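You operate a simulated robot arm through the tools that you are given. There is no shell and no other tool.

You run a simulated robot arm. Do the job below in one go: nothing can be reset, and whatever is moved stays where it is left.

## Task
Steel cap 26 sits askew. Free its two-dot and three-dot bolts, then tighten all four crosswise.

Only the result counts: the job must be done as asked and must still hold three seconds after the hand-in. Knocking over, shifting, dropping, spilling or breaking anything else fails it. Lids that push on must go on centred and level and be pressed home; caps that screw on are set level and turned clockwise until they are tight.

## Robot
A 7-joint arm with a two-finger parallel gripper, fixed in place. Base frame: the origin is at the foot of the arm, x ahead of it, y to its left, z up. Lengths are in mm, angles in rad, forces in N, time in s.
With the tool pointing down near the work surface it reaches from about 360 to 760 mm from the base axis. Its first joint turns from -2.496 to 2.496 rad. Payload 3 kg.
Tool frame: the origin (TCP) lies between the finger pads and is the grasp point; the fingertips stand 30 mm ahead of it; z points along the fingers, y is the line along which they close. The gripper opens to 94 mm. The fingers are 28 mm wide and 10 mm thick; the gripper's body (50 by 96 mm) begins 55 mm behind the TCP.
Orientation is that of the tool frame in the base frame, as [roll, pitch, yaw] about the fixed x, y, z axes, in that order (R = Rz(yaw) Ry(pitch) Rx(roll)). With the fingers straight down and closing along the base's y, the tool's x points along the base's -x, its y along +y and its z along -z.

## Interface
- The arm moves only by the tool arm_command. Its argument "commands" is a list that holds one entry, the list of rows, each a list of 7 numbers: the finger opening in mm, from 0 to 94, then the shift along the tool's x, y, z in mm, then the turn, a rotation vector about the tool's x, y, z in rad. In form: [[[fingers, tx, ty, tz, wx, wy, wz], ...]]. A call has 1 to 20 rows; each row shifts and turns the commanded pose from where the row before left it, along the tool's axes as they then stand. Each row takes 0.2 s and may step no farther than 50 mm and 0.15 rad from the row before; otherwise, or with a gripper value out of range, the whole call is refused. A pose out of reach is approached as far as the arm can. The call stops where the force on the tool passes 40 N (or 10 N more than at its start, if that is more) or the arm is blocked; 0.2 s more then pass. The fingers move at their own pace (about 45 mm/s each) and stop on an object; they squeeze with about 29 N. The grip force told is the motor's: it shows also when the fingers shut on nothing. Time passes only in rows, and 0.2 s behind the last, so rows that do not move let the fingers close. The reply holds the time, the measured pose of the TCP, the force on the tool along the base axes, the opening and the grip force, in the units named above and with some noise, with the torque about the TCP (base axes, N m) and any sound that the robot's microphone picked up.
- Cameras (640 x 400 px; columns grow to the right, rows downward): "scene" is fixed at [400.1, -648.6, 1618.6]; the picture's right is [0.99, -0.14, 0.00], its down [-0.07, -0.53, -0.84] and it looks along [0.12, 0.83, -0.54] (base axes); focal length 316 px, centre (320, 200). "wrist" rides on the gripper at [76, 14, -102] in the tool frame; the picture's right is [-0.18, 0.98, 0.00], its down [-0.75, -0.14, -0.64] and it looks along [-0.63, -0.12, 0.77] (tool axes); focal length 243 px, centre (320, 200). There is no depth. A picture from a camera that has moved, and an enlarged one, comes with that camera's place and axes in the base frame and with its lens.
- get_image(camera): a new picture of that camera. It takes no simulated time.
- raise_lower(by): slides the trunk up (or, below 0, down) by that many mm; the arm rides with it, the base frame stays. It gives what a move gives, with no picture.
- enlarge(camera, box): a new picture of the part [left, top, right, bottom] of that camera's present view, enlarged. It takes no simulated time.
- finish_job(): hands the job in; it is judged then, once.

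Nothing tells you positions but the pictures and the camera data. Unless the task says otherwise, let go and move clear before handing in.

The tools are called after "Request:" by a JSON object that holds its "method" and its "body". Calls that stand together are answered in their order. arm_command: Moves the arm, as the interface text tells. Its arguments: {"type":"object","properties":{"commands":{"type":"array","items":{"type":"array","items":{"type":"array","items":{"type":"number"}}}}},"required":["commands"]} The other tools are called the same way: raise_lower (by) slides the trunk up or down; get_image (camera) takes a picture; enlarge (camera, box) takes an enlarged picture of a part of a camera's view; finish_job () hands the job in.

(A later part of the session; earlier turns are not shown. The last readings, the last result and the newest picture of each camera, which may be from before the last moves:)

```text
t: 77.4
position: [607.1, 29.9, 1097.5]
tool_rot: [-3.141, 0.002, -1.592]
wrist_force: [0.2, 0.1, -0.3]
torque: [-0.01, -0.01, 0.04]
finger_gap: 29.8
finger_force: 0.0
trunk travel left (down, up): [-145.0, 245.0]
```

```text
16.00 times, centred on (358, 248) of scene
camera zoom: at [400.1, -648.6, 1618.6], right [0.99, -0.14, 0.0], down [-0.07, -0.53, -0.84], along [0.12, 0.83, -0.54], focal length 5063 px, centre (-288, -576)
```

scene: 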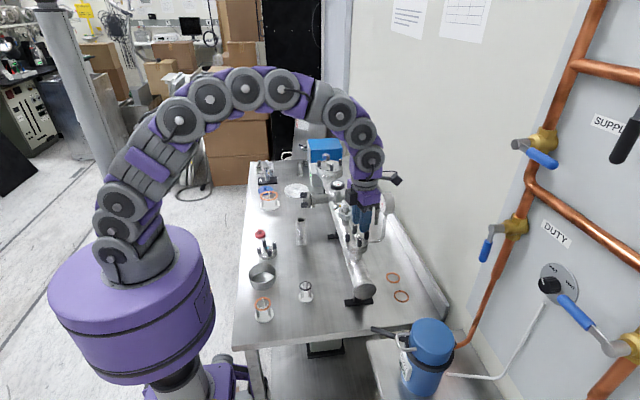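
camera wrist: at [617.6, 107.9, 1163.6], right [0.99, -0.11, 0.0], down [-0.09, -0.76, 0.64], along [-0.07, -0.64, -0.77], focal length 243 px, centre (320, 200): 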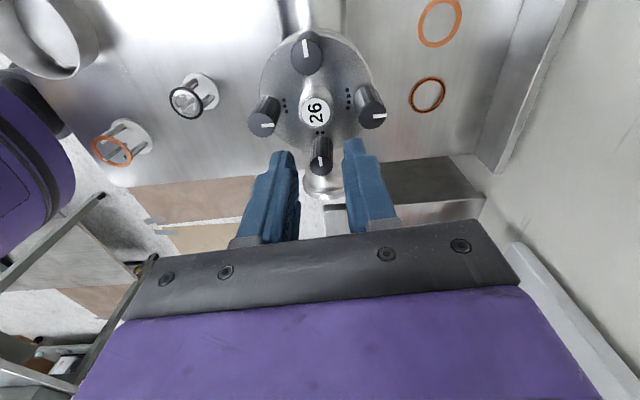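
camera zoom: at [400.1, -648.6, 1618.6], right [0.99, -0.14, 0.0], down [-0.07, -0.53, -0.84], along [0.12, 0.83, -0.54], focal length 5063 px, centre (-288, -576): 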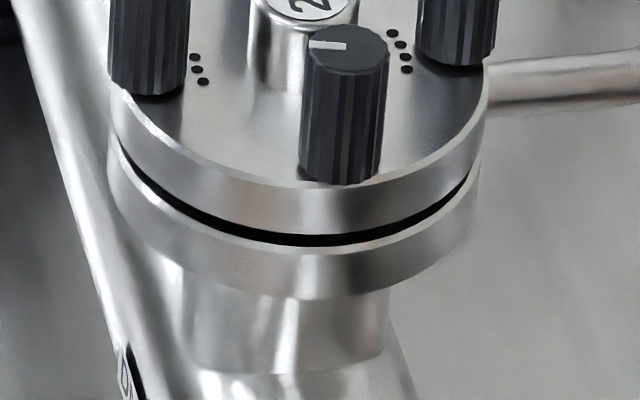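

I'll realign by about 3 mm over bolt 2, grip it and tighten.

Request:
{"method": "arm_command", "body": {"commands": [[[30, -2.0, -2.8, 14, 0, 0, 0], [30, 0, 0, 13, 0, 0, 0], [30, 0, 0, 13, 0, 0, 0], [20, 0, 0, 0, 0, 0, 0], [10, 0, 0, 0, 0, 0, 0], [8, 0, 0, 0, 0, 0, 0], [8, 0, 0, 0, 0, 0, 0]]]}}

Request:
{"method": "enlarge", "body": {"camera": "wrist", "box": [220, 40, 420, 190]}}

Request:
{"method": "arm_command", "body": {"commands": [[[8, 0, 0, 0, 0, 0, 0.15], [8, 0, 0, 0, 0, 0, 0.15], [8, 0, 0, 0, 0, 0, 0.15], [8, 0, 0, 0, 0, 0, 0.15], [8, 0, 0, 0, 0, 0, 0.15], [8, 0, 0, 0, 0, 0, 0.15], [8, 0, 0, 0, 0, 0, 0.15], [8, 0, 0, 0, 0, 0, 0.15]]]}}

Request:
{"method": "enlarge", "body": {"camera": "wrist", "box": [220, 40, 420, 190]}}

Request:
{"method": "arm_command", "body": {"commands": [[[8, 0, 0, 0, 0, 0, 0.15], [8, 0, 0, 0, 0, 0, 0.15], [8, 0, 0, 0, 0, 0, 0.15], [8, 0, 0, 0, 0, 0, 0.15]]]}}

Request:
{"method": "enlarge", "body": {"camera": "wrist", "box": [220, 40, 420, 190]}}

```text
t: 79.0
position: [610.0, 32.2, 1059.0]
tool_rot: [-3.141, 0.001, -1.591]
wrist_force: [-4.9, -0.3, 2.0]
torque: [0.06, 0.24, 0.0]
finger_gap: 13.8
finger_force: 29.2
trunk travel left (down, up): [-145.0, 245.0]
```

```text
2.67 times, centred on (320, 115) of wrist
camera zoom: at [594.8, -43.8, 1161.5], right [-0.98, 0.2, 0.0], down [0.16, 0.75, 0.64], along [0.13, 0.63, -0.77], focal length 647 px, centre (320, 427)
```

zoom: 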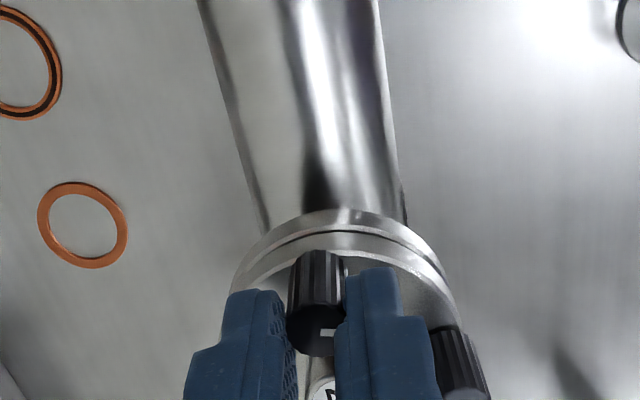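

```text
t: 80.8
position: [611.9, 31.2, 1057.6]
tool_rot: [3.141, 0.003, -2.795]
wrist_force: [1.1, -5.3, 1.3]
torque: [-0.2, 0.05, 0.04]
finger_gap: 13.4
finger_force: 29.3
trunk travel left (down, up): [-145.0, 245.0]
```

```text
2.67 times, centred on (320, 115) of wrist
camera zoom: at [535.5, 18.1, 1161.5], right [-0.16, 0.99, 0.0], down [0.76, 0.12, 0.64], along [0.63, 0.1, -0.77], focal length 647 px, centre (320, 427)
```

zoom: 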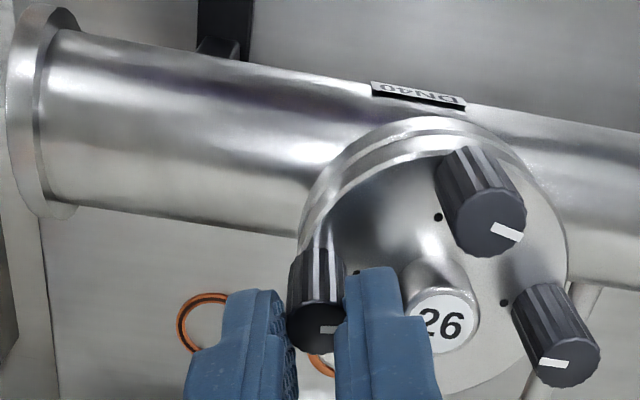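

```text
t: 81.8
position: [611.8, 30.3, 1057.5]
tool_rot: [3.141, 0.0, 2.888]
wrist_force: [0.4, -8.3, 2.0]
torque: [-0.26, 0.05, 0.12]
finger_gap: 14.0
finger_force: 29.3
trunk travel left (down, up): [-145.0, 245.0]
```

```text
2.67 times, centred on (320, 115) of wrist
camera zoom: at [541.1, 62.6, 1161.6], right [0.42, 0.91, 0.0], down [0.69, -0.33, 0.64], along [0.58, -0.27, -0.77], focal length 647 px, centre (320, 427)
```

zoom: 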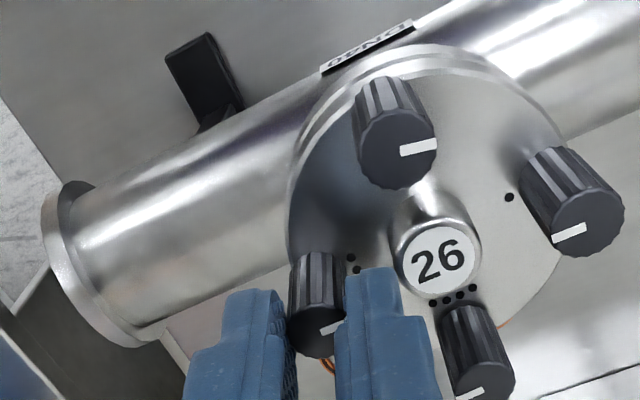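

Bolt 2 is beginning to resist, with torque at 0.12 and a slight mark lag. I'll continue to confirm it's tight.

Request:
{"method": "arm_command", "body": {"commands": [[[8, 0, 0, 0, 0, 0, 0.15], [8, 0, 0, 0, 0, 0, 0.15], [8, 0, 0, 0, 0, 0, 0.15], [8, 0, 0, 0, 0, 0, 0.15]]]}}

Request:
{"method": "enlarge", "body": {"camera": "wrist", "box": [220, 40, 420, 190]}}

Request:
{"method": "arm_command", "body": {"commands": [[[8, 0, 0, 0, 0, 0, 0.15], [8, 0, 0, 0, 0, 0, 0.15], [8, 0, 0, 0, 0, 0, 0.15]]]}}

Request:
{"method": "enlarge", "body": {"camera": "wrist", "box": [220, 40, 420, 190]}}

```text
t: 82.8
position: [610.6, 30.9, 1058.6]
tool_rot: [3.14, -0.001, 2.291]
wrist_force: [-6.1, -10.6, 2.7]
torque: [-0.39, 0.25, 0.17]
finger_gap: 14.2
finger_force: 29.0
trunk travel left (down, up): [-145.0, 245.0]
```

```text
2.67 times, centred on (320, 115) of wrist
camera zoom: at [571.3, 96.6, 1161.4], right [0.86, 0.51, 0.0], down [0.39, -0.66, 0.64], along [0.33, -0.55, -0.77], focal length 647 px, centre (320, 427)
```

zoom: 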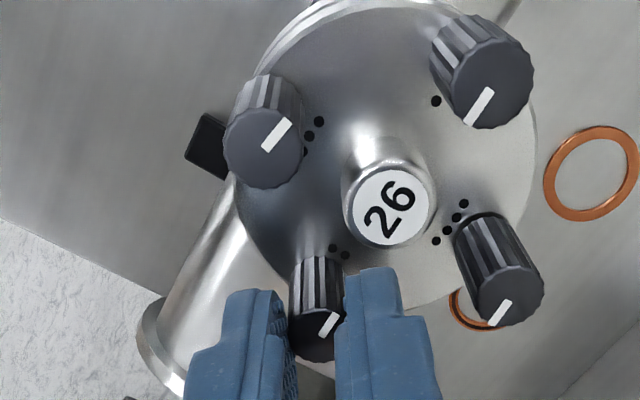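

```text
t: 83.6
position: [610.3, 31.7, 1058.4]
tool_rot: [3.141, -0.002, 1.841]
wrist_force: [-8.8, -6.4, -0.4]
torque: [-0.27, 0.27, 0.1]
finger_gap: 13.9
finger_force: 29.1
trunk travel left (down, up): [-145.0, 245.0]
```

```text
2.67 times, centred on (320, 115) of wrist
camera zoom: at [603.9, 108.6, 1161.5], right [1.0, 0.09, 0.0], down [0.07, -0.76, 0.64], along [0.05, -0.64, -0.77], focal length 647 px, centre (320, 427)
```

zoom: 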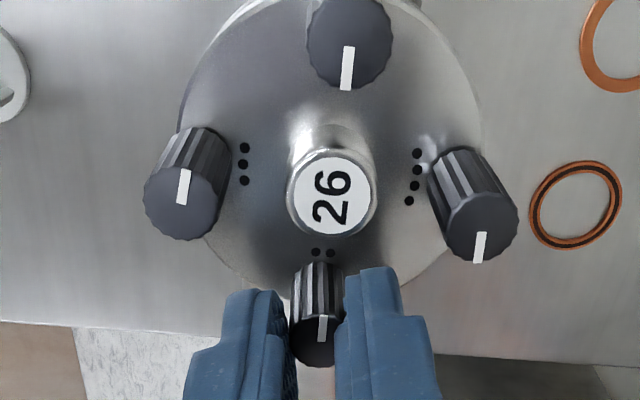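

Bolt 2 is slipping in the fingers with its mark stopped, so it is tight. Next is bolt 3.

Request:
{"method": "arm_command", "body": {"commands": [[[30, 0, 0, 0, 0, 0, 0], [30, 0, 0, 0, 0, 0, 0], [30, 0, 0, -20, 0, 0, 0], [30, 0, 0, -20, 0, 0, -0.15], [30, 0, 0, 0, 0, 0, -0.15], [30, 0, 0, 0, 0, 0, -0.15], [30, 0, 0, 0, 0, 0, -0.15], [30, 0, 0, 0, 0, 0, -0.15], [30, 0, 0, 0, 0, 0, -0.15], [30, 0, 0, 0, 0, 0, -0.15], [30, 0, 0, 0, 0, 0, -0.15], [30, 16.0, 12.5, 0, 0, 0, 0], [30, 16.0, 12.4, 0, 0, 0, 0], [30, 0, 0, 0, 0, 0, 0]]]}}

Request:
{"method": "enlarge", "body": {"camera": "wrist", "box": [220, 40, 420, 190]}}

Request:
{"method": "enlarge", "body": {"camera": "scene", "box": [338, 221, 378, 246]}}

Request:
{"method": "enlarge", "body": {"camera": "scene", "box": [338, 236, 378, 261]}}

```text
t: 86.6
position: [583.7, 61.9, 1099.2]
tool_rot: [3.141, -0.002, 3.042]
wrist_force: [-0.4, -0.4, 0.2]
torque: [0.0, -0.01, -0.02]
finger_gap: 30.2
finger_force: 0.0
trunk travel left (down, up): [-145.0, 245.0]
```

```text
2.67 times, centred on (320, 115) of wrist
camera zoom: at [508.9, 83.3, 1202.2], right [0.28, 0.96, 0.0], down [0.74, -0.21, 0.64], along [0.62, -0.18, -0.77], focal length 647 px, centre (320, 427)
```

zoom: 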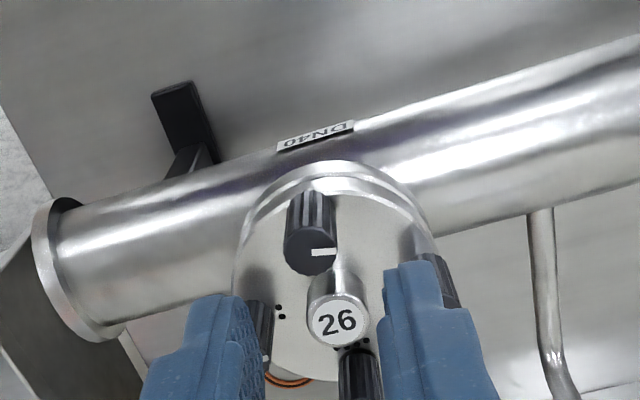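

```text
16.00 times, centred on (358, 234) of scene
camera zoom: at [400.1, -648.6, 1618.6], right [0.99, -0.14, 0.0], down [-0.07, -0.53, -0.84], along [0.12, 0.83, -0.54], focal length 5063 px, centre (-288, -336)
```

zoom: 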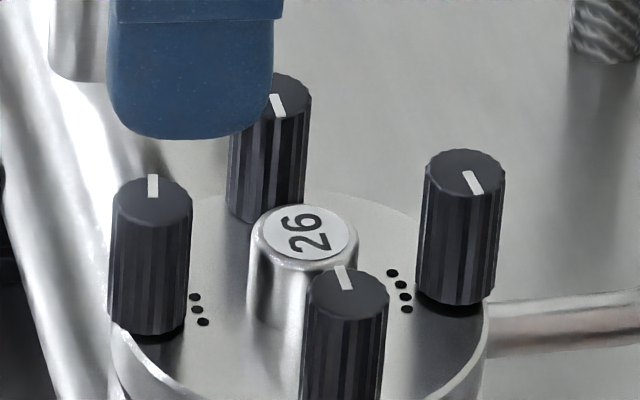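

```text
16.00 times, centred on (358, 248) of scene
camera zoom: at [400.1, -648.6, 1618.6], right [0.99, -0.14, 0.0], down [-0.07, -0.53, -0.84], along [0.12, 0.83, -0.54], focal length 5063 px, centre (-288, -576)
```

zoom: 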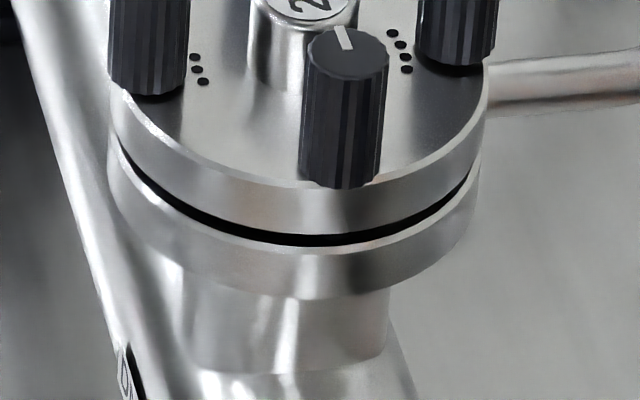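

Bolt 2's mark has returned to its original position and the cap is level. I'll realign on bolt 3, grip it and tighten.

Request:
{"method": "arm_command", "body": {"commands": [[[30, 1.3, -2.6, 14, 0, 0, 0], [30, 0, 0, 14, 0, 0, 0], [30, 0, 0, 13.5, 0, 0, 0], [20, 0, 0, 0, 0, 0, 0], [10, 0, 0, 0, 0, 0, 0], [8, 0, 0, 0, 0, 0, 0], [8, 0, 0, 0, 0, 0, 0]]]}}

Request:
{"method": "arm_command", "body": {"commands": [[[8, 0, 0, 0, 0, 0, 0.15], [8, 0, 0, 0, 0, 0, 0.15], [8, 0, 0, 0, 0, 0, 0.15], [8, 0, 0, 0, 0, 0, 0.15], [8, 0, 0, 0, 0, 0, 0.15], [8, 0, 0, 0, 0, 0, 0.15], [8, 0, 0, 0, 0, 0, 0.15], [8, 0, 0, 0, 0, 0, 0.15]]]}}

Request:
{"method": "enlarge", "body": {"camera": "wrist", "box": [220, 40, 420, 190]}}

Request:
{"method": "arm_command", "body": {"commands": [[[8, 0, 0, 0, 0, 0, 0.15], [8, 0, 0, 0, 0, 0, 0.15], [8, 0, 0, 0, 0, 0, 0.15], [8, 0, 0, 0, 0, 0, 0.15]]]}}

Request:
{"method": "enlarge", "body": {"camera": "wrist", "box": [220, 40, 420, 190]}}

Request:
{"method": "arm_command", "body": {"commands": [[[8, 0, 0, 0, 0, 0, 0.15], [8, 0, 0, 0, 0, 0, 0.15], [8, 0, 0, 0, 0, 0, 0.15], [8, 0, 0, 0, 0, 0, 0.15]]]}}

Request:
{"method": "enlarge", "body": {"camera": "wrist", "box": [220, 40, 420, 190]}}

```text
t: 88.2
position: [579.7, 59.0, 1055.6]
tool_rot: [-3.141, 0.0, 3.042]
wrist_force: [-3.0, 1.9, -1.0]
torque: [0.18, 0.14, 0.04]
finger_gap: 14.1
finger_force: 28.6
trunk travel left (down, up): [-145.0, 245.0]
```

```text
t: 90.0
position: [580.6, 61.8, 1057.1]
tool_rot: [3.141, 0.003, 1.84]
wrist_force: [-8.4, 17.2, 1.0]
torque: [0.54, 0.3, 0.04]
finger_gap: 13.9
finger_force: 29.1
trunk travel left (down, up): [-145.0, 245.0]
```

```text
2.67 times, centred on (320, 115) of wrist
camera zoom: at [573.9, 137.9, 1159.8], right [1.0, 0.08, 0.0], down [0.06, -0.76, 0.64], along [0.05, -0.64, -0.77], focal length 647 px, centre (320, 427)
```

zoom: 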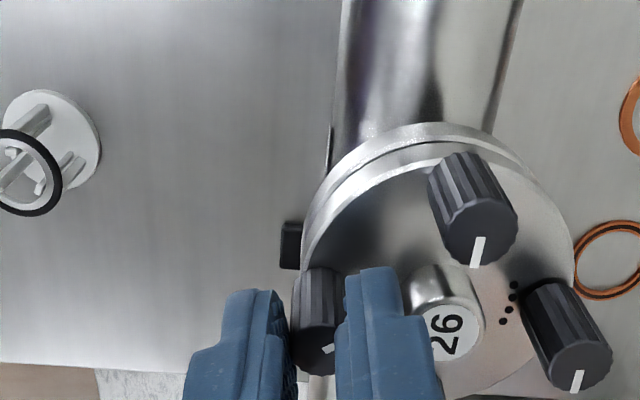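

```text
t: 91.0
position: [579.6, 57.9, 1056.5]
tool_rot: [3.14, 0.003, 1.24]
wrist_force: [-2.3, 3.9, -0.1]
torque: [-0.24, 0.23, 0.04]
finger_gap: 14.0
finger_force: 28.6
trunk travel left (down, up): [-145.0, 245.0]
```

```text
2.67 times, centred on (320, 115) of wrist
camera zoom: at [618.9, 124.9, 1159.7], right [0.87, -0.49, 0.0], down [-0.38, -0.67, 0.64], along [-0.32, -0.56, -0.77], focal length 647 px, centre (320, 427)
```

zoom: 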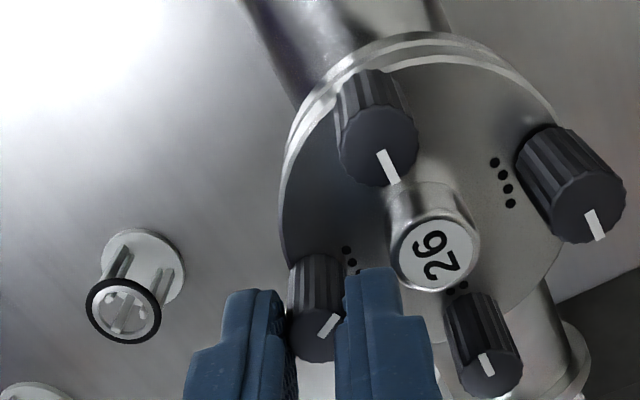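

```text
t: 92.0
position: [580.4, 59.4, 1056.8]
tool_rot: [3.139, 0.0, 0.641]
wrist_force: [-0.5, 6.1, 5.6]
torque: [0.28, 0.11, 0.11]
finger_gap: 13.7
finger_force: 29.1
trunk travel left (down, up): [-145.0, 245.0]
```

```text
2.67 times, centred on (320, 115) of wrist
camera zoom: at [650.1, 93.1, 1160.1], right [0.44, -0.9, 0.0], down [-0.69, -0.34, 0.64], along [-0.58, -0.28, -0.77], focal length 647 px, centre (320, 427)
```

zoom: 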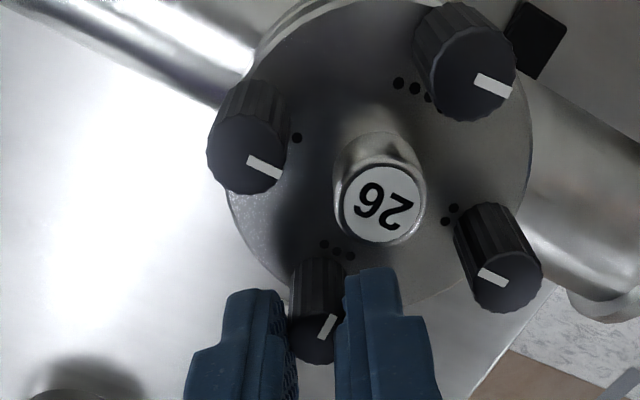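

Bolt 3 followed with some slip and hasn't clearly stopped. I'll turn on a bit further.

Request:
{"method": "arm_command", "body": {"commands": [[[8, 0, 0, 0, 0, 0, 0.15], [8, 0, 0, 0, 0, 0, 0.15], [8, 0, 0, 0, 0, 0, 0.15]]]}}

Request:
{"method": "enlarge", "body": {"camera": "wrist", "box": [220, 40, 420, 190]}}

Request:
{"method": "arm_command", "body": {"commands": [[[8, 0, 0, 0, 0, 0, 0.15], [8, 0, 0, 0, 0, 0, 0.15]]]}}

Request:
{"method": "enlarge", "body": {"camera": "wrist", "box": [220, 40, 420, 190]}}

```text
t: 92.8
position: [580.0, 59.3, 1055.6]
tool_rot: [3.14, 0.003, 0.19]
wrist_force: [-3.3, 6.1, 2.1]
torque: [0.17, 0.32, 0.19]
finger_gap: 14.1
finger_force: 29.2
trunk travel left (down, up): [-145.0, 245.0]
```

```text
2.67 times, centred on (320, 115) of wrist
camera zoom: at [657.7, 59.5, 1159.3], right [0.01, -1.0, 0.0], down [-0.77, 0.0, 0.64], along [-0.64, 0.0, -0.77], focal length 647 px, centre (320, 427)
```

zoom: 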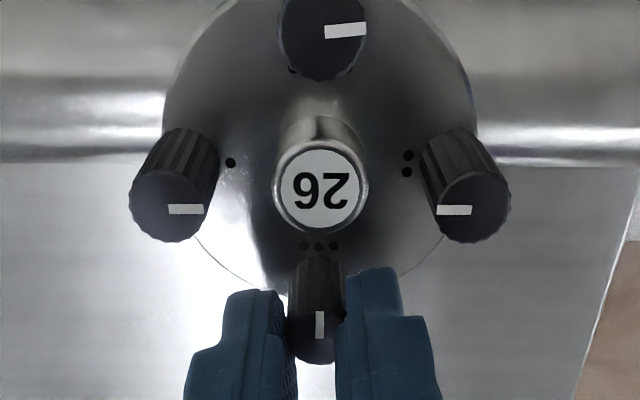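

```text
t: 93.6
position: [561.4, 49.2, 1068.0]
tool_rot: [-3.127, -0.043, -0.097]
wrist_force: [-2.9, 3.7, 30.9]
torque: [0.32, -0.37, 0.08]
finger_gap: 9.9
finger_force: 1.5
out of reach, approached as far as the arm can: row 2
trunk travel left (down, up): [-145.0, 245.0]
stopped in row 2: the force on the tool passed its limit at 52 N (the readings are from after the stop); the commanded pose is now the measured one
```

```text
2.67 times, centred on (320, 115) of wrist
camera zoom: at [631.4, 26.7, 1174.2], right [-0.28, -0.96, -0.02], down [-0.76, 0.21, 0.61], along [-0.58, 0.18, -0.79], focal length 647 px, centre (320, 427)
```

zoom: 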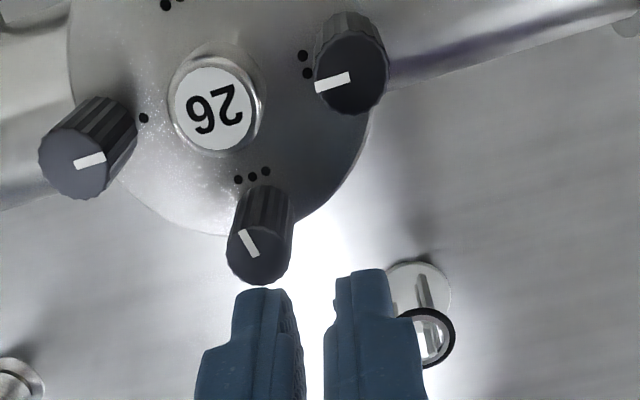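

The wrist hit its joint limit near yaw 0 and the fingers slid off the bolt head. I'll lift clear and then check that nothing was disturbed.

Request:
{"method": "arm_command", "body": {"commands": [[[10, -5, 0, -10, 0, 0, 0], [10, -5, 0, -20, 0, 0, 0], [10, 0, 0, -20, 0, 0, 0]]]}}

Request:
{"method": "get_image", "body": {"camera": "wrist"}}

Request:
{"method": "get_image", "body": {"camera": "scene"}}

Request:
{"method": "enlarge", "body": {"camera": "scene", "box": [330, 215, 394, 255]}}

Request:
{"method": "enlarge", "body": {"camera": "scene", "box": [338, 236, 378, 261]}}

```text
t: 94.4
position: [550.6, 49.0, 1113.6]
tool_rot: [-3.133, -0.035, -0.098]
wrist_force: [0.0, 0.4, 0.2]
torque: [-0.03, -0.01, 0.03]
finger_gap: 10.0
finger_force: 0.2
trunk travel left (down, up): [-145.0, 245.0]
```

```text
taken
camera wrist: at [621.3, 26.2, 1219.5], right [-0.28, -0.96, -0.02], down [-0.76, 0.21, 0.62], along [-0.59, 0.18, -0.79], focal length 243 px, centre (320, 200)
```

wrist: 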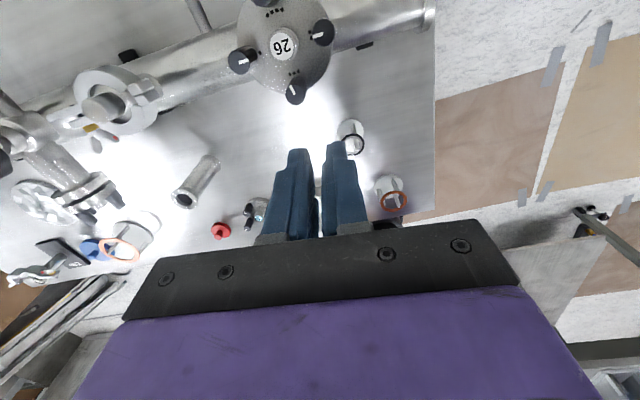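

```text
taken
```

scene: 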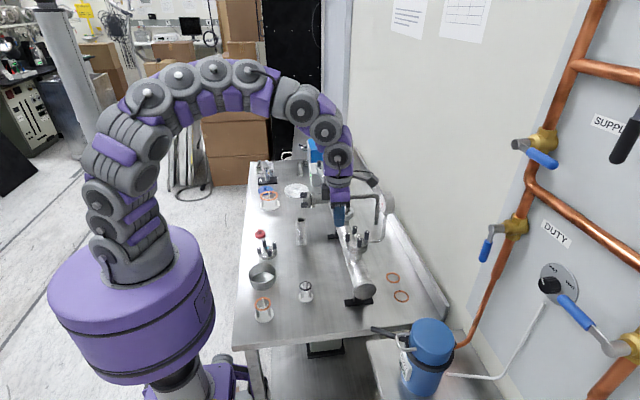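

```text
10.00 times, centred on (362, 235) of scene
camera zoom: at [400.1, -648.6, 1618.6], right [0.99, -0.14, 0.0], down [-0.07, -0.53, -0.84], along [0.12, 0.83, -0.54], focal length 3164 px, centre (-100, -150)
```

zoom: 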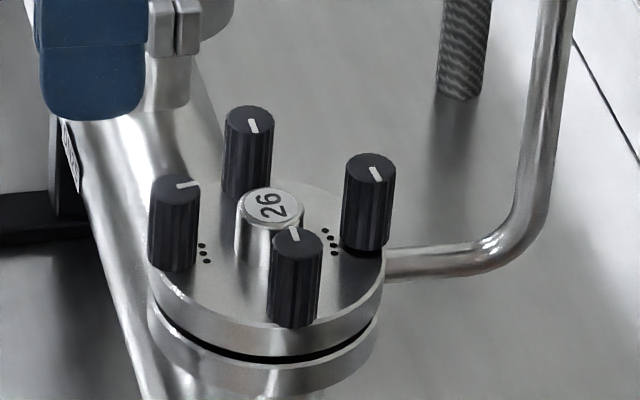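

```text
16.00 times, centred on (358, 248) of scene
camera zoom: at [400.1, -648.6, 1618.6], right [0.99, -0.14, 0.0], down [-0.07, -0.53, -0.84], along [0.12, 0.83, -0.54], focal length 5063 px, centre (-288, -576)
```

zoom: 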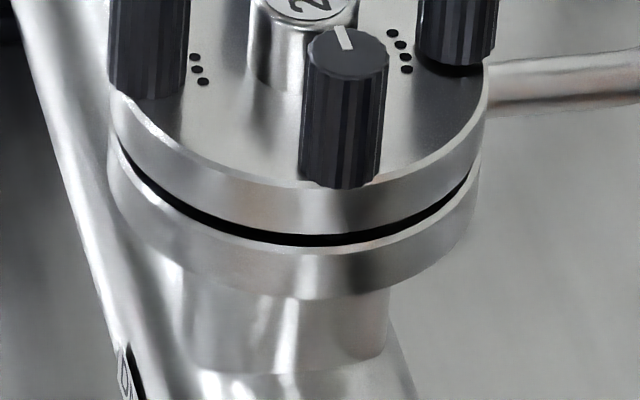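

Nothing else moved, and bolt 3's mark is back at its original tight orientation. I'll straighten the tool, wind the wrist back and then recheck bolt 3.

Request:
{"method": "arm_command", "body": {"commands": [[[30, 0, 0, 0, -0.0086, -0.035, 0], [30, 0, 0, 0, 0, 0, -0.15], [30, 0, 0, 0, 0, 0, -0.15], [30, 0, 0, 0, 0, 0, -0.15], [30, 0, 0, 0, 0, 0, -0.15], [30, 0, 0, 0, 0, 0, -0.15], [30, 0, 0, 0, 0, 0, -0.15], [30, 0, 0, 0, 0, 0, -0.15], [30, 0, 0, 0, 0, 0, -0.15], [30, 0, 0, 0, 0, 0, -0.15], [30, 0, 0, 0, 0, 0, -0.15], [30, 0, 0, 0, 0, 0, -0.15], [30, 0, 0, 0, 0, 0, -0.15], [30, 0, 0, 0, 0, 0, -0.15], [30, 0, 0, 0, 0, 0, -0.15], [30, 0, 0, 0, 0, 0, -0.15], [30, 0, 0, 0, 0, 0, -0.15], [30, 0, 0, 0, 0, 0, 0]]]}}

Request:
{"method": "get_image", "body": {"camera": "wrist"}}

```text
t: 98.2
position: [550.4, 49.5, 1114.5]
tool_rot: [-3.141, 0.001, 2.303]
wrist_force: [0.0, 1.0, 0.6]
torque: [-0.01, 0.0, -0.01]
finger_gap: 30.0
finger_force: 0.1
trunk travel left (down, up): [-145.0, 245.0]
```

```text
taken
camera wrist: at [510.9, 114.5, 1217.6], right [0.85, 0.52, 0.0], down [0.4, -0.66, 0.64], along [0.33, -0.55, -0.77], focal length 243 px, centre (320, 200)
```

wrist: 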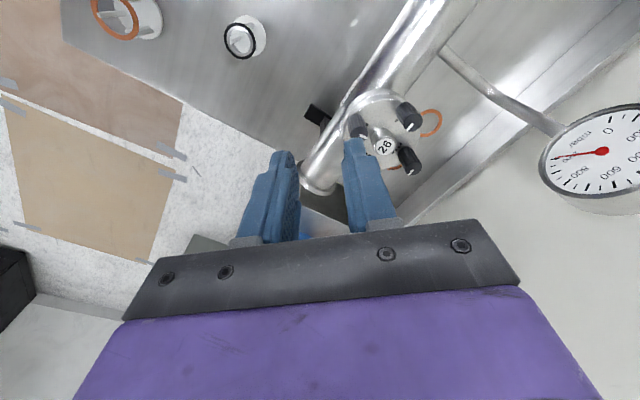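

The tool is level again. I'll move over bolt 3 with the fingers tangential for a short confirming turn away from the hub.

Request:
{"method": "arm_command", "body": {"commands": [[[30, 0, 0, 0, 0, 0, -0.15], [30, 0, 0, 0, 0, 0, -0.15], [30, 0, 0, 0, 0, 0, -0.15], [30, 0, 0, 0, 0, 0, -0.15], [30, 0, 0, 0, 0, 0, -0.15], [30, 0, 0, 0, 0, 0, -0.15], [30, 0, 0, 0, 0, 0, -0.15], [30, 0, 0, 0, 0, 0, -0.15], [30, -16, -0.4, 8, 0, 0, 0], [30, -15.7, -0.4, 8, 0, 0, 0], [30, 0, 0, 0, 0, 0, 0]]]}}

Request:
{"method": "enlarge", "body": {"camera": "wrist", "box": [220, 40, 420, 190]}}

```text
t: 100.6
position: [580.3, 59.4, 1098.0]
tool_rot: [-3.141, 0.001, -2.783]
wrist_force: [-0.5, 0.1, 0.4]
torque: [-0.01, -0.01, 0.03]
finger_gap: 30.2
finger_force: 0.0
trunk travel left (down, up): [-145.0, 245.0]
```

```text
2.67 times, centred on (320, 115) of wrist
camera zoom: at [504.5, 45.3, 1201.3], right [-0.17, 0.98, 0.0], down [0.75, 0.13, 0.64], along [0.63, 0.11, -0.77], focal length 647 px, centre (320, 427)
```

zoom: 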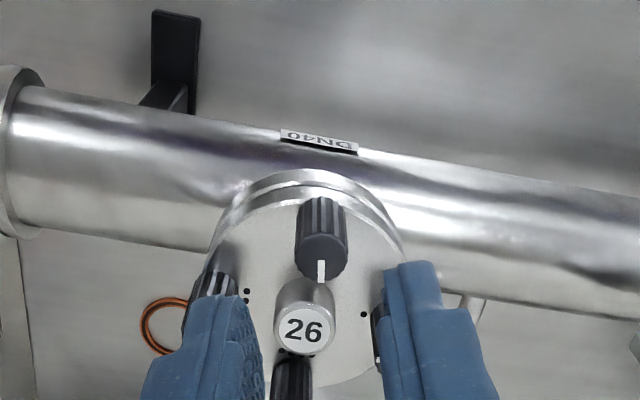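

Request:
{"method": "arm_command", "body": {"commands": [[[30, -0.7, -0.2, 14, 0, 0, 0], [30, 0, 0, 14, 0, 0, 0], [30, 0, 0, 13, 0, 0, 0], [20, 0, 0, 0, 0, 0, 0], [10, 0, 0, 0, 0, 0, 0], [8, 0, 0, 0, 0, 0, 0], [8, 0, 0, 0, 0, 0, 0]]]}}

Request:
{"method": "enlarge", "body": {"camera": "wrist", "box": [220, 40, 420, 190]}}

Request:
{"method": "arm_command", "body": {"commands": [[[8, 0, 0, 0, 0, 0, 0.15], [8, 0, 0, 0, 0, 0, 0.15], [8, 0, 0, 0, 0, 0, 0.15], [8, 0, 0, 0, 0, 0, 0.15]]]}}

Request:
{"method": "enlarge", "body": {"camera": "wrist", "box": [220, 40, 420, 190]}}

```text
t: 102.2
position: [581.6, 60.7, 1056.6]
tool_rot: [3.141, -0.001, -2.782]
wrist_force: [-4.2, 4.2, 0.3]
torque: [0.2, 0.24, -0.01]
finger_gap: 14.2
finger_force: 29.1
trunk travel left (down, up): [-145.0, 245.0]
```

```text
2.67 times, centred on (320, 115) of wrist
camera zoom: at [506.0, 45.9, 1160.0], right [-0.17, 0.98, 0.0], down [0.76, 0.13, 0.64], along [0.63, 0.11, -0.77], focal length 647 px, centre (320, 427)
```

zoom: 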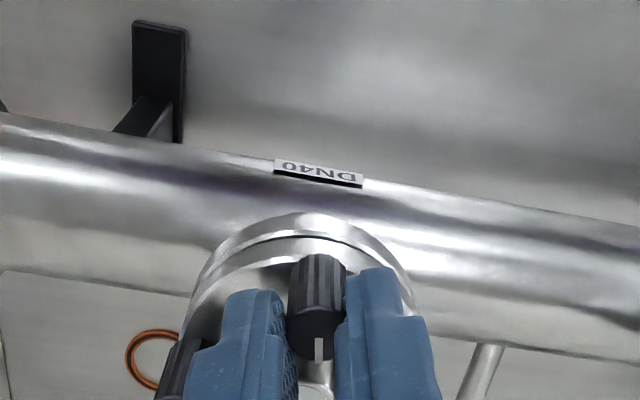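

```text
t: 103.2
position: [582.1, 58.3, 1057.6]
tool_rot: [3.141, 0.0, 2.901]
wrist_force: [0.3, 1.9, 0.6]
torque: [0.02, -0.02, 0.09]
finger_gap: 13.8
finger_force: 29.5
trunk travel left (down, up): [-145.0, 245.0]
```

```text
2.67 times, centred on (320, 115) of wrist
camera zoom: at [511.8, 91.0, 1160.4], right [0.41, 0.91, 0.0], down [0.7, -0.32, 0.64], along [0.58, -0.27, -0.77], focal length 647 px, centre (320, 427)
```

zoom: 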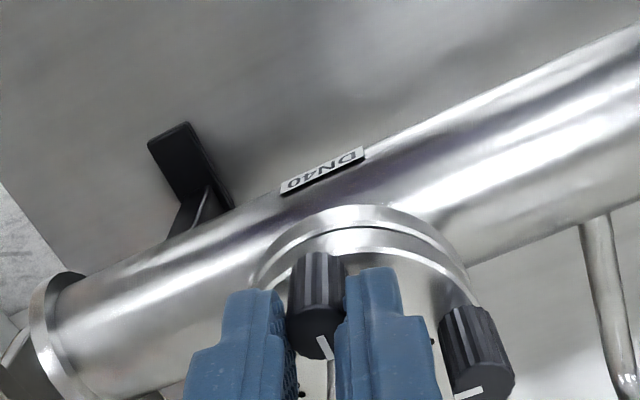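

Request:
{"method": "arm_command", "body": {"commands": [[[8, 0, 0, 0, 0, 0, 0.15], [8, 0, 0, 0, 0, 0, 0.15], [8, 0, 0, 0, 0, 0, 0.15]]]}}

Request:
{"method": "enlarge", "body": {"camera": "wrist", "box": [220, 40, 420, 190]}}

```text
t: 104.0
position: [581.0, 58.3, 1058.6]
tool_rot: [3.141, 0.0, 2.449]
wrist_force: [-0.9, -1.5, -0.3]
torque: [-0.15, 0.06, 0.04]
finger_gap: 13.8
finger_force: 29.2
trunk travel left (down, up): [-145.0, 245.0]
```

```text
2.67 times, centred on (320, 115) of wrist
camera zoom: at [532.2, 118.1, 1161.0], right [0.77, 0.64, 0.0], down [0.49, -0.59, 0.64], along [0.41, -0.49, -0.77], focal length 647 px, centre (320, 427)
```

zoom: 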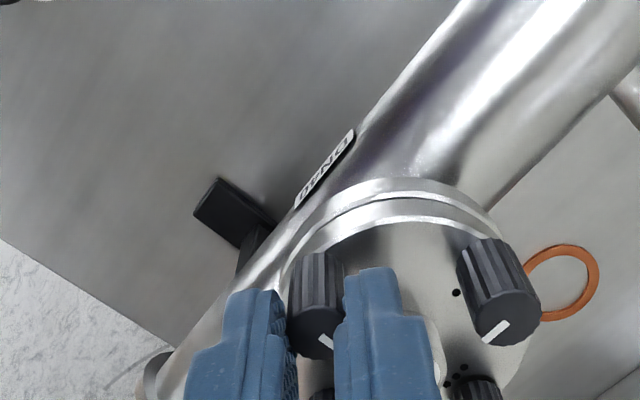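

Bolt 3 is confirmed tight: the fingers slip and the bolt stays put. Now bolt 4.

Request:
{"method": "arm_command", "body": {"commands": [[[30, 0, 0, 0, 0, 0, 0], [30, 0, 0, 0, 0, 0, 0], [30, 0, 0, -20, 0, 0, 0], [30, 0, 0, -20, 0, 0, -0.15], [30, 0, 0, 0, 0, 0, -0.15], [30, 0, 0, 0, 0, 0, -0.15], [30, 0, 0, 0, 0, 0, -0.15], [30, 0, 0, 0, 0, 0, -0.15], [30, 0, 0, 0, 0, 0, -0.15], [30, 0, 0, 0, 0, 0, -0.15], [30, 0, 0, 0, 0, 0, -0.15], [30, 0, 0, 0, 0, 0, -0.15], [30, 0, 0, 0, 0, 0, -0.15], [30, -20.2, -20.4, 0, 0, 0, 0], [30, -20.1, -20.4, 0, 0, 0, 0], [30, 0, 0, 0, 0, 0, 0]]]}}

Request:
{"method": "enlarge", "body": {"camera": "wrist", "box": [220, 40, 420, 190]}}

Request:
{"method": "enlarge", "body": {"camera": "scene", "box": [338, 221, 378, 246]}}

```text
t: 107.4
position: [636.8, 62.3, 1097.4]
tool_rot: [3.141, 0.001, -2.334]
wrist_force: [0.5, 0.1, -0.9]
torque: [0.01, -0.01, -0.01]
finger_gap: 30.2
finger_force: 0.1
trunk travel left (down, up): [-145.0, 245.0]
```

```text
2.67 times, centred on (320, 115) of wrist
camera zoom: at [573.8, 15.7, 1200.6], right [-0.58, 0.81, 0.0], down [0.62, 0.45, 0.64], along [0.52, 0.38, -0.77], focal length 647 px, centre (320, 427)
```

zoom: 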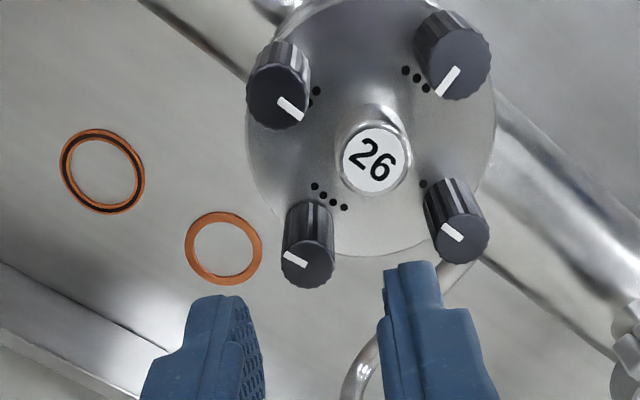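

```text
16.00 times, centred on (358, 234) of scene
camera zoom: at [400.1, -648.6, 1618.6], right [0.99, -0.14, 0.0], down [-0.07, -0.53, -0.84], along [0.12, 0.83, -0.54], focal length 5063 px, centre (-288, -336)
```

zoom: 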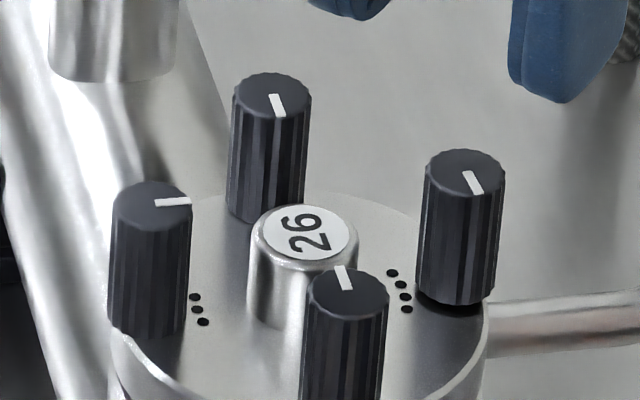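

Request:
{"method": "arm_command", "body": {"commands": [[[30, -1.2, -3.0, 14, 0, 0, 0], [30, 0, 0, 13, 0, 0, 0], [30, 0, 0, 13, 0, 0, 0], [20, 0, 0, 0, 0, 0, 0], [10, 0, 0, 0, 0, 0, 0], [8, 0, 0, 0, 0, 0, 0], [8, 0, 0, 0, 0, 0, 0]]]}}

Request:
{"method": "enlarge", "body": {"camera": "wrist", "box": [220, 40, 420, 190]}}

Request:
{"method": "arm_command", "body": {"commands": [[[8, 0, 0, 0, 0, 0, 0.15], [8, 0, 0, 0, 0, 0, 0.15], [8, 0, 0, 0, 0, 0, 0.15], [8, 0, 0, 0, 0, 0, 0.15], [8, 0, 0, 0, 0, 0, 0.15], [8, 0, 0, 0, 0, 0, 0.15], [8, 0, 0, 0, 0, 0, 0.15], [8, 0, 0, 0, 0, 0, 0.15], [8, 0, 0, 0, 0, 0, 0.15], [8, 0, 0, 0, 0, 0, 0.15]]]}}

Request:
{"method": "enlarge", "body": {"camera": "wrist", "box": [220, 40, 420, 190]}}

```text
t: 109.0
position: [640.1, 60.0, 1057.1]
tool_rot: [-3.141, 0.002, -2.332]
wrist_force: [-6.8, 1.4, -0.5]
torque: [0.05, 0.3, 0.01]
finger_gap: 14.1
finger_force: 28.7
trunk travel left (down, up): [-145.0, 245.0]
```

```text
2.67 times, centred on (320, 115) of wrist
camera zoom: at [577.5, 14.1, 1160.6], right [-0.58, 0.81, 0.0], down [0.62, 0.45, 0.64], along [0.52, 0.38, -0.77], focal length 647 px, centre (320, 427)
```

zoom: 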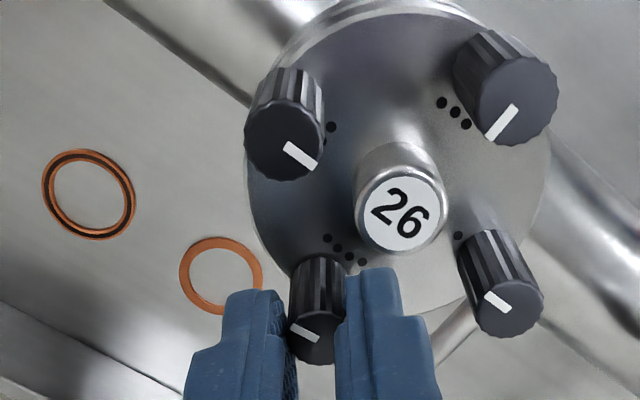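

```text
t: 111.2
position: [642.7, 57.5, 1058.1]
tool_rot: [3.137, 0.0, 2.45]
wrist_force: [-0.2, -3.8, 0.6]
torque: [-0.24, -0.08, 0.02]
finger_gap: 13.7
finger_force: 28.8
trunk travel left (down, up): [-145.0, 245.0]
```

```text
2.67 times, centred on (320, 115) of wrist
camera zoom: at [593.0, 116.4, 1160.7], right [0.77, 0.64, 0.0], down [0.49, -0.59, 0.64], along [0.41, -0.49, -0.77], focal length 647 px, centre (320, 427)
```

zoom: 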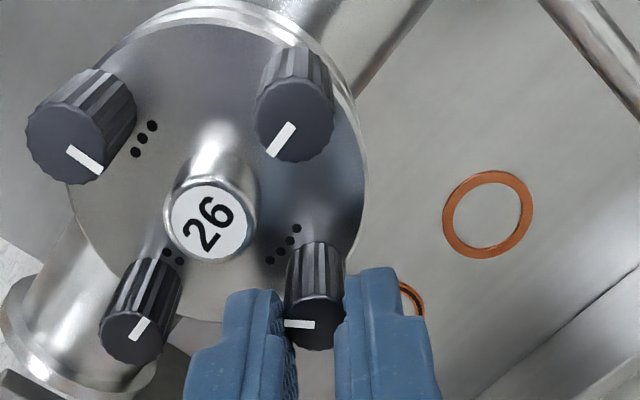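

Bolt 4 turned about 1.1 rad with some slip. I'll lift, wind back, recentre and grip again.

Request:
{"method": "arm_command", "body": {"commands": [[[30, 0, 0, 0, 0, 0, 0], [30, 0, 0, 0, 0, 0, 0], [30, 0, 0, -20, 0, 0, 0], [30, 0, 0, -20, 0, 0, -0.15], [30, 0, 0, 0, 0, 0, -0.15], [30, 0, 0, 0, 0, 0, -0.15], [30, 0, 0, 0, 0, 0, -0.15], [30, 0, 0, 0, 0, 0, -0.15], [30, 0, 0, 0, 0, 0, -0.15], [30, 0, 0, 0, 0, 0, -0.15], [30, 0, 0, 0, 0, 0, -0.15], [30, 0, 0, 0, 0, 0, -0.15], [30, 0, 0, 0, 0, 0, 0]]]}}

Request:
{"method": "enlarge", "body": {"camera": "wrist", "box": [220, 40, 420, 190]}}

Request:
{"method": "enlarge", "body": {"camera": "scene", "box": [338, 221, 378, 246]}}

```text
t: 114.0
position: [641.3, 59.9, 1096.3]
tool_rot: [-3.141, 0.002, -2.48]
wrist_force: [0.7, -0.3, 0.6]
torque: [-0.01, -0.03, -0.02]
finger_gap: 30.1
finger_force: 0.0
trunk travel left (down, up): [-145.0, 245.0]
```

```text
2.67 times, centred on (320, 115) of wrist
camera zoom: at [573.5, 23.5, 1200.5], right [-0.46, 0.89, 0.0], down [0.68, 0.35, 0.64], along [0.57, 0.29, -0.77], focal length 647 px, centre (320, 427)
```

zoom: 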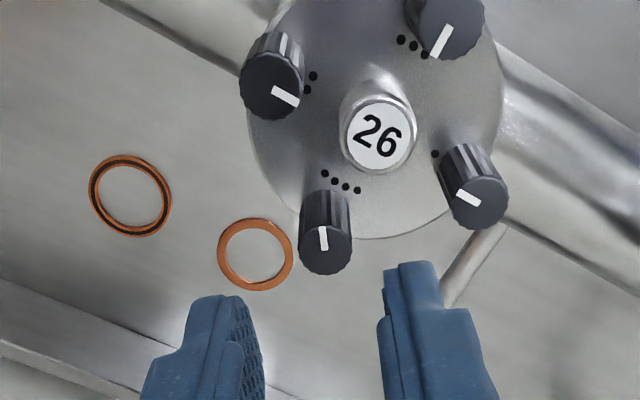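

```text
16.00 times, centred on (358, 234) of scene
camera zoom: at [400.1, -648.6, 1618.6], right [0.99, -0.14, 0.0], down [-0.07, -0.53, -0.84], along [0.12, 0.83, -0.54], focal length 5063 px, centre (-288, -336)
```

zoom: 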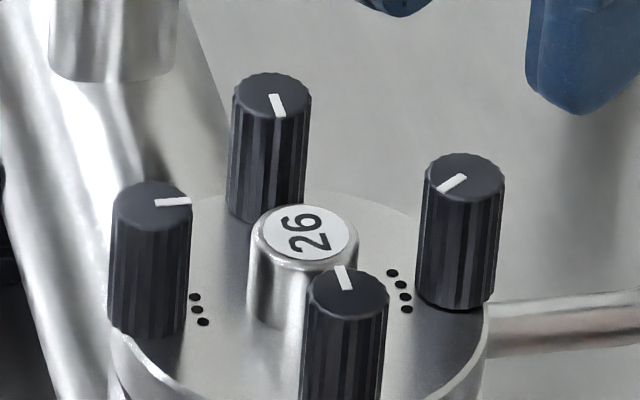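

Request:
{"method": "arm_command", "body": {"commands": [[[30, 1.8, 1.6, 13, 0, 0, 0], [30, 0, 0, 13, 0, 0, 0], [30, 0, 0, 13, 0, 0, 0], [20, 0, 0, 0, 0, 0, 0], [10, 0, 0, 0, 0, 0, 0], [8, 0, 0, 0, 0, 0, 0], [8, 0, 0, 0, 0, 0, 0]]]}}

Request:
{"method": "enlarge", "body": {"camera": "wrist", "box": [220, 40, 420, 190]}}

Request:
{"method": "arm_command", "body": {"commands": [[[8, 0, 0, 0, 0, 0, 0.15], [8, 0, 0, 0, 0, 0, 0.15], [8, 0, 0, 0, 0, 0, 0.15], [8, 0, 0, 0, 0, 0, 0.15], [8, 0, 0, 0, 0, 0, 0.15]]]}}

Request:
{"method": "enlarge", "body": {"camera": "wrist", "box": [220, 40, 420, 190]}}

Request:
{"method": "arm_command", "body": {"commands": [[[8, 0, 0, 0, 0, 0, 0.15], [8, 0, 0, 0, 0, 0, 0.15], [8, 0, 0, 0, 0, 0, 0.15], [8, 0, 0, 0, 0, 0, 0.15]]]}}

Request:
{"method": "enlarge", "body": {"camera": "wrist", "box": [220, 40, 420, 190]}}

```text
t: 115.6
position: [640.3, 59.1, 1058.9]
tool_rot: [-3.142, -0.001, -2.481]
wrist_force: [-2.7, -0.1, -0.3]
torque: [0.0, 0.17, -0.02]
finger_gap: 13.6
finger_force: 29.4
trunk travel left (down, up): [-145.0, 245.0]
```

```text
2.67 times, centred on (320, 115) of wrist
camera zoom: at [570.6, 23.5, 1162.5], right [-0.46, 0.89, 0.0], down [0.68, 0.35, 0.64], along [0.57, 0.29, -0.77], focal length 647 px, centre (320, 427)
```

zoom: 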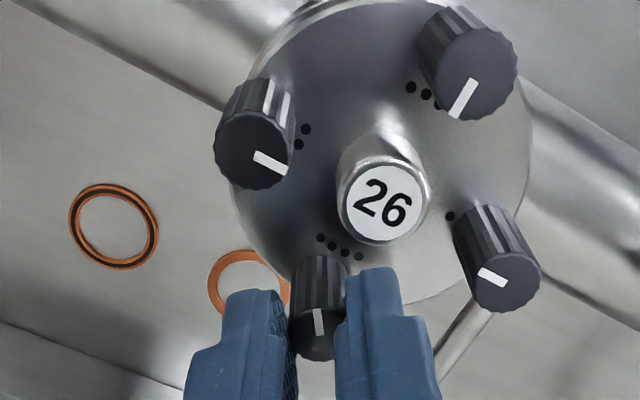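

```text
t: 116.8
position: [639.4, 59.0, 1058.4]
tool_rot: [3.139, 0.001, 3.048]
wrist_force: [1.3, 0.2, 6.6]
torque: [-0.07, 0.04, -0.01]
finger_gap: 13.9
finger_force: 29.0
trunk travel left (down, up): [-145.0, 245.0]
```

```text
2.67 times, centred on (320, 115) of wrist
camera zoom: at [565.2, 80.2, 1161.9], right [0.27, 0.96, 0.0], down [0.74, -0.21, 0.64], along [0.62, -0.17, -0.77], focal length 647 px, centre (320, 427)
```

zoom: 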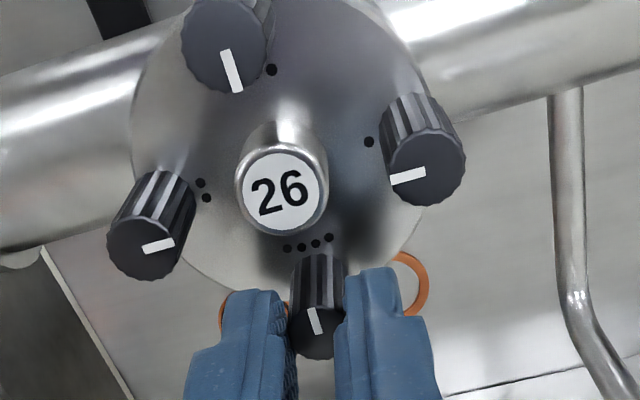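

```text
t: 117.8
position: [638.4, 60.4, 1057.9]
tool_rot: [-3.14, -0.003, 2.45]
wrist_force: [0.2, 1.7, -0.7]
torque: [-0.02, -0.17, 0.03]
finger_gap: 13.9
finger_force: 28.7
trunk travel left (down, up): [-145.0, 245.0]
```

```text
2.67 times, centred on (320, 115) of wrist
camera zoom: at [590.1, 118.7, 1161.5], right [0.77, 0.64, 0.0], down [0.49, -0.59, 0.64], along [0.41, -0.49, -0.77], focal length 647 px, centre (320, 427)
```

zoom: 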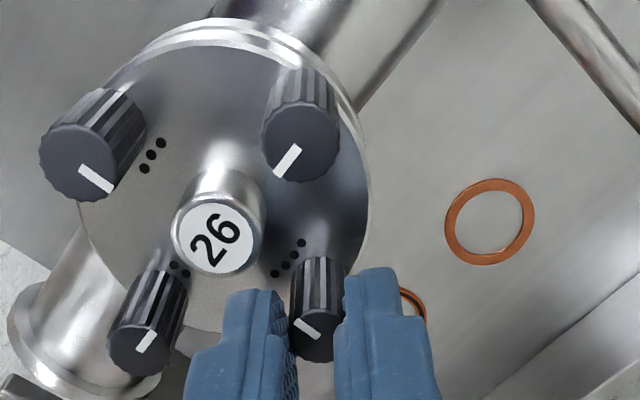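

Bolt 4's mark has stopped at 180°. I'll turn a bit more to confirm it's tight.

Request:
{"method": "arm_command", "body": {"commands": [[[8, 0, 0, 0, 0, 0, 0.15], [8, 0, 0, 0, 0, 0, 0.15], [8, 0, 0, 0, 0, 0, 0.15]]]}}

Request:
{"method": "enlarge", "body": {"camera": "wrist", "box": [220, 40, 420, 190]}}

```text
t: 118.6
position: [639.6, 59.6, 1057.9]
tool_rot: [3.138, -0.002, 2.0]
wrist_force: [1.8, 1.0, -0.4]
torque: [0.06, -0.1, 0.06]
finger_gap: 13.8
finger_force: 28.9
trunk travel left (down, up): [-145.0, 245.0]
```

```text
2.67 times, centred on (320, 115) of wrist
camera zoom: at [620.9, 134.2, 1161.8], right [0.97, 0.24, 0.0], down [0.18, -0.74, 0.64], along [0.16, -0.62, -0.77], focal length 647 px, centre (320, 427)
```

zoom: 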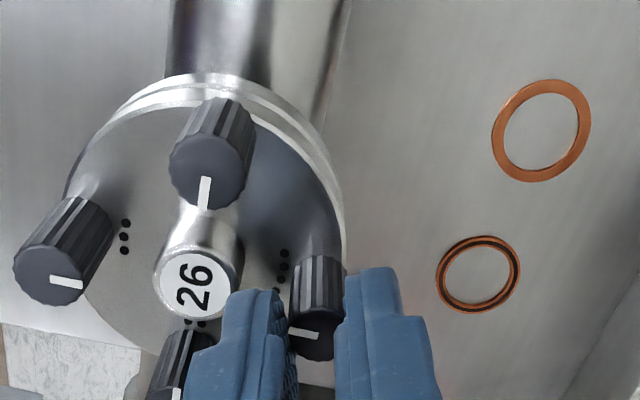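

Bolt 4 slips in the fingers with its mark fixed, so it is tight. I'll release, rise and inspect the whole cap.

Request:
{"method": "arm_command", "body": {"commands": [[[30, 0, 0, 0, 0, 0, 0], [30, 0, 0, 0, 0, 0, 0], [30, 0, 0, -20, 0, 0, 0], [30, 0, 0, -20, 0, 0, 0], [30, 15, 0, -20, 0, 0, 0], [30, 30, 0, 0, 0, 0, 0], [30, 30, 0, 0, 0, 0, 0], [30, 0, 0, 0, 0, 0, 0]]]}}

Request:
{"method": "enlarge", "body": {"camera": "wrist", "box": [220, 20, 420, 170]}}

Request:
{"method": "enlarge", "body": {"camera": "scene", "box": [338, 221, 378, 246]}}

Request:
{"method": "enlarge", "body": {"camera": "scene", "box": [338, 236, 378, 261]}}

```text
t: 120.4
position: [608.1, 126.9, 1117.5]
tool_rot: [3.141, -0.001, 2.001]
wrist_force: [0.5, 0.5, -1.1]
torque: [0.01, -0.04, -0.03]
finger_gap: 29.9
finger_force: 0.1
trunk travel left (down, up): [-145.0, 245.0]
```

```text
2.67 times, centred on (320, 95) of wrist
camera zoom: at [589.4, 201.9, 1221.3], right [0.97, 0.24, 0.0], down [0.19, -0.74, 0.64], along [0.16, -0.62, -0.77], focal length 647 px, centre (320, 480)
```

zoom: 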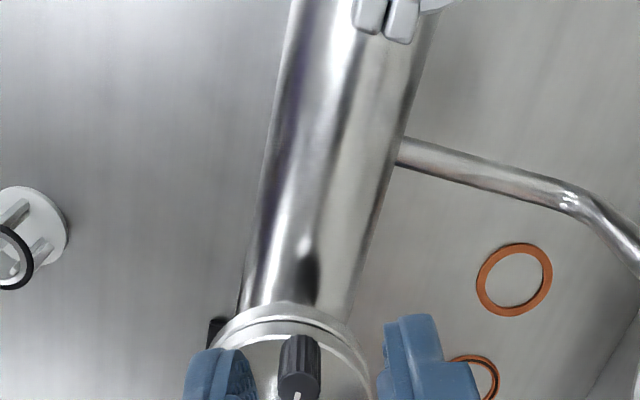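

```text
16.00 times, centred on (358, 234) of scene
camera zoom: at [400.1, -648.6, 1618.6], right [0.99, -0.14, 0.0], down [-0.07, -0.53, -0.84], along [0.12, 0.83, -0.54], focal length 5063 px, centre (-288, -336)
```

zoom: 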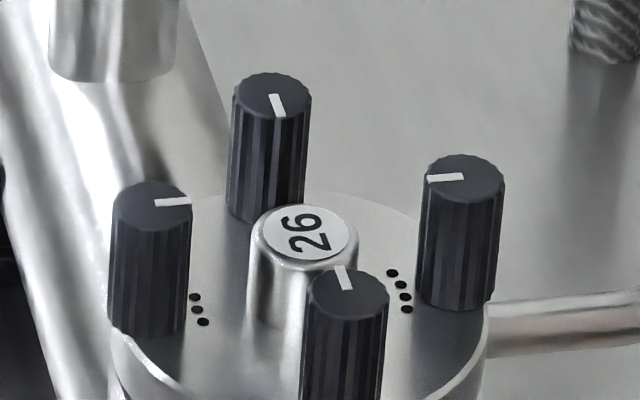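

```text
16.00 times, centred on (358, 248) of scene
camera zoom: at [400.1, -648.6, 1618.6], right [0.99, -0.14, 0.0], down [-0.07, -0.53, -0.84], along [0.12, 0.83, -0.54], focal length 5063 px, centre (-288, -576)
```

zoom: 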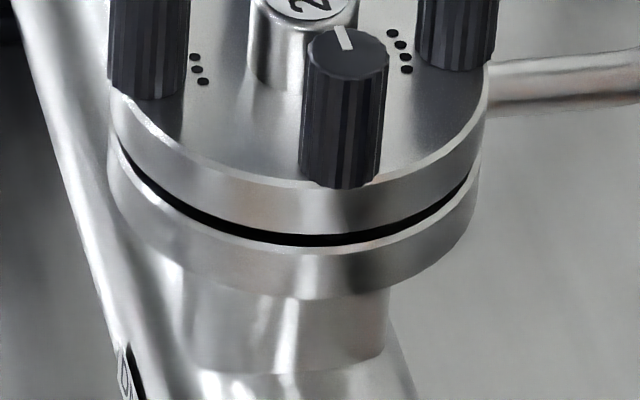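

All four heads are seated and the cap is level with an even gap. I'll do a short confirming pass, starting with bolt 1, since the others have been pulled down after it.

Request:
{"method": "arm_command", "body": {"commands": [[[30, -35.6, -14.6, 0, 0, 0, 0], [30, 0, 0, 20, 0, 0, 0], [30, 0, 0, 0, 0, 0, 0]]]}}

Request:
{"method": "enlarge", "body": {"camera": "wrist", "box": [220, 40, 420, 190]}}

```text
t: 121.2
position: [608.9, 91.7, 1096.3]
tool_rot: [3.14, 0.001, 2.002]
wrist_force: [-0.4, -0.1, -0.1]
torque: [0.0, 0.02, -0.01]
finger_gap: 30.3
finger_force: 0.1
trunk travel left (down, up): [-145.0, 245.0]
```

```text
2.67 times, centred on (320, 115) of wrist
camera zoom: at [590.9, 165.2, 1199.9], right [0.97, 0.24, 0.0], down [0.19, -0.74, 0.64], along [0.16, -0.62, -0.77], focal length 647 px, centre (320, 427)
```

zoom: 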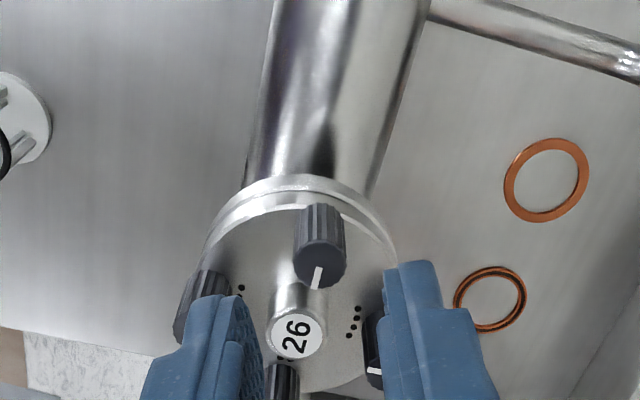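

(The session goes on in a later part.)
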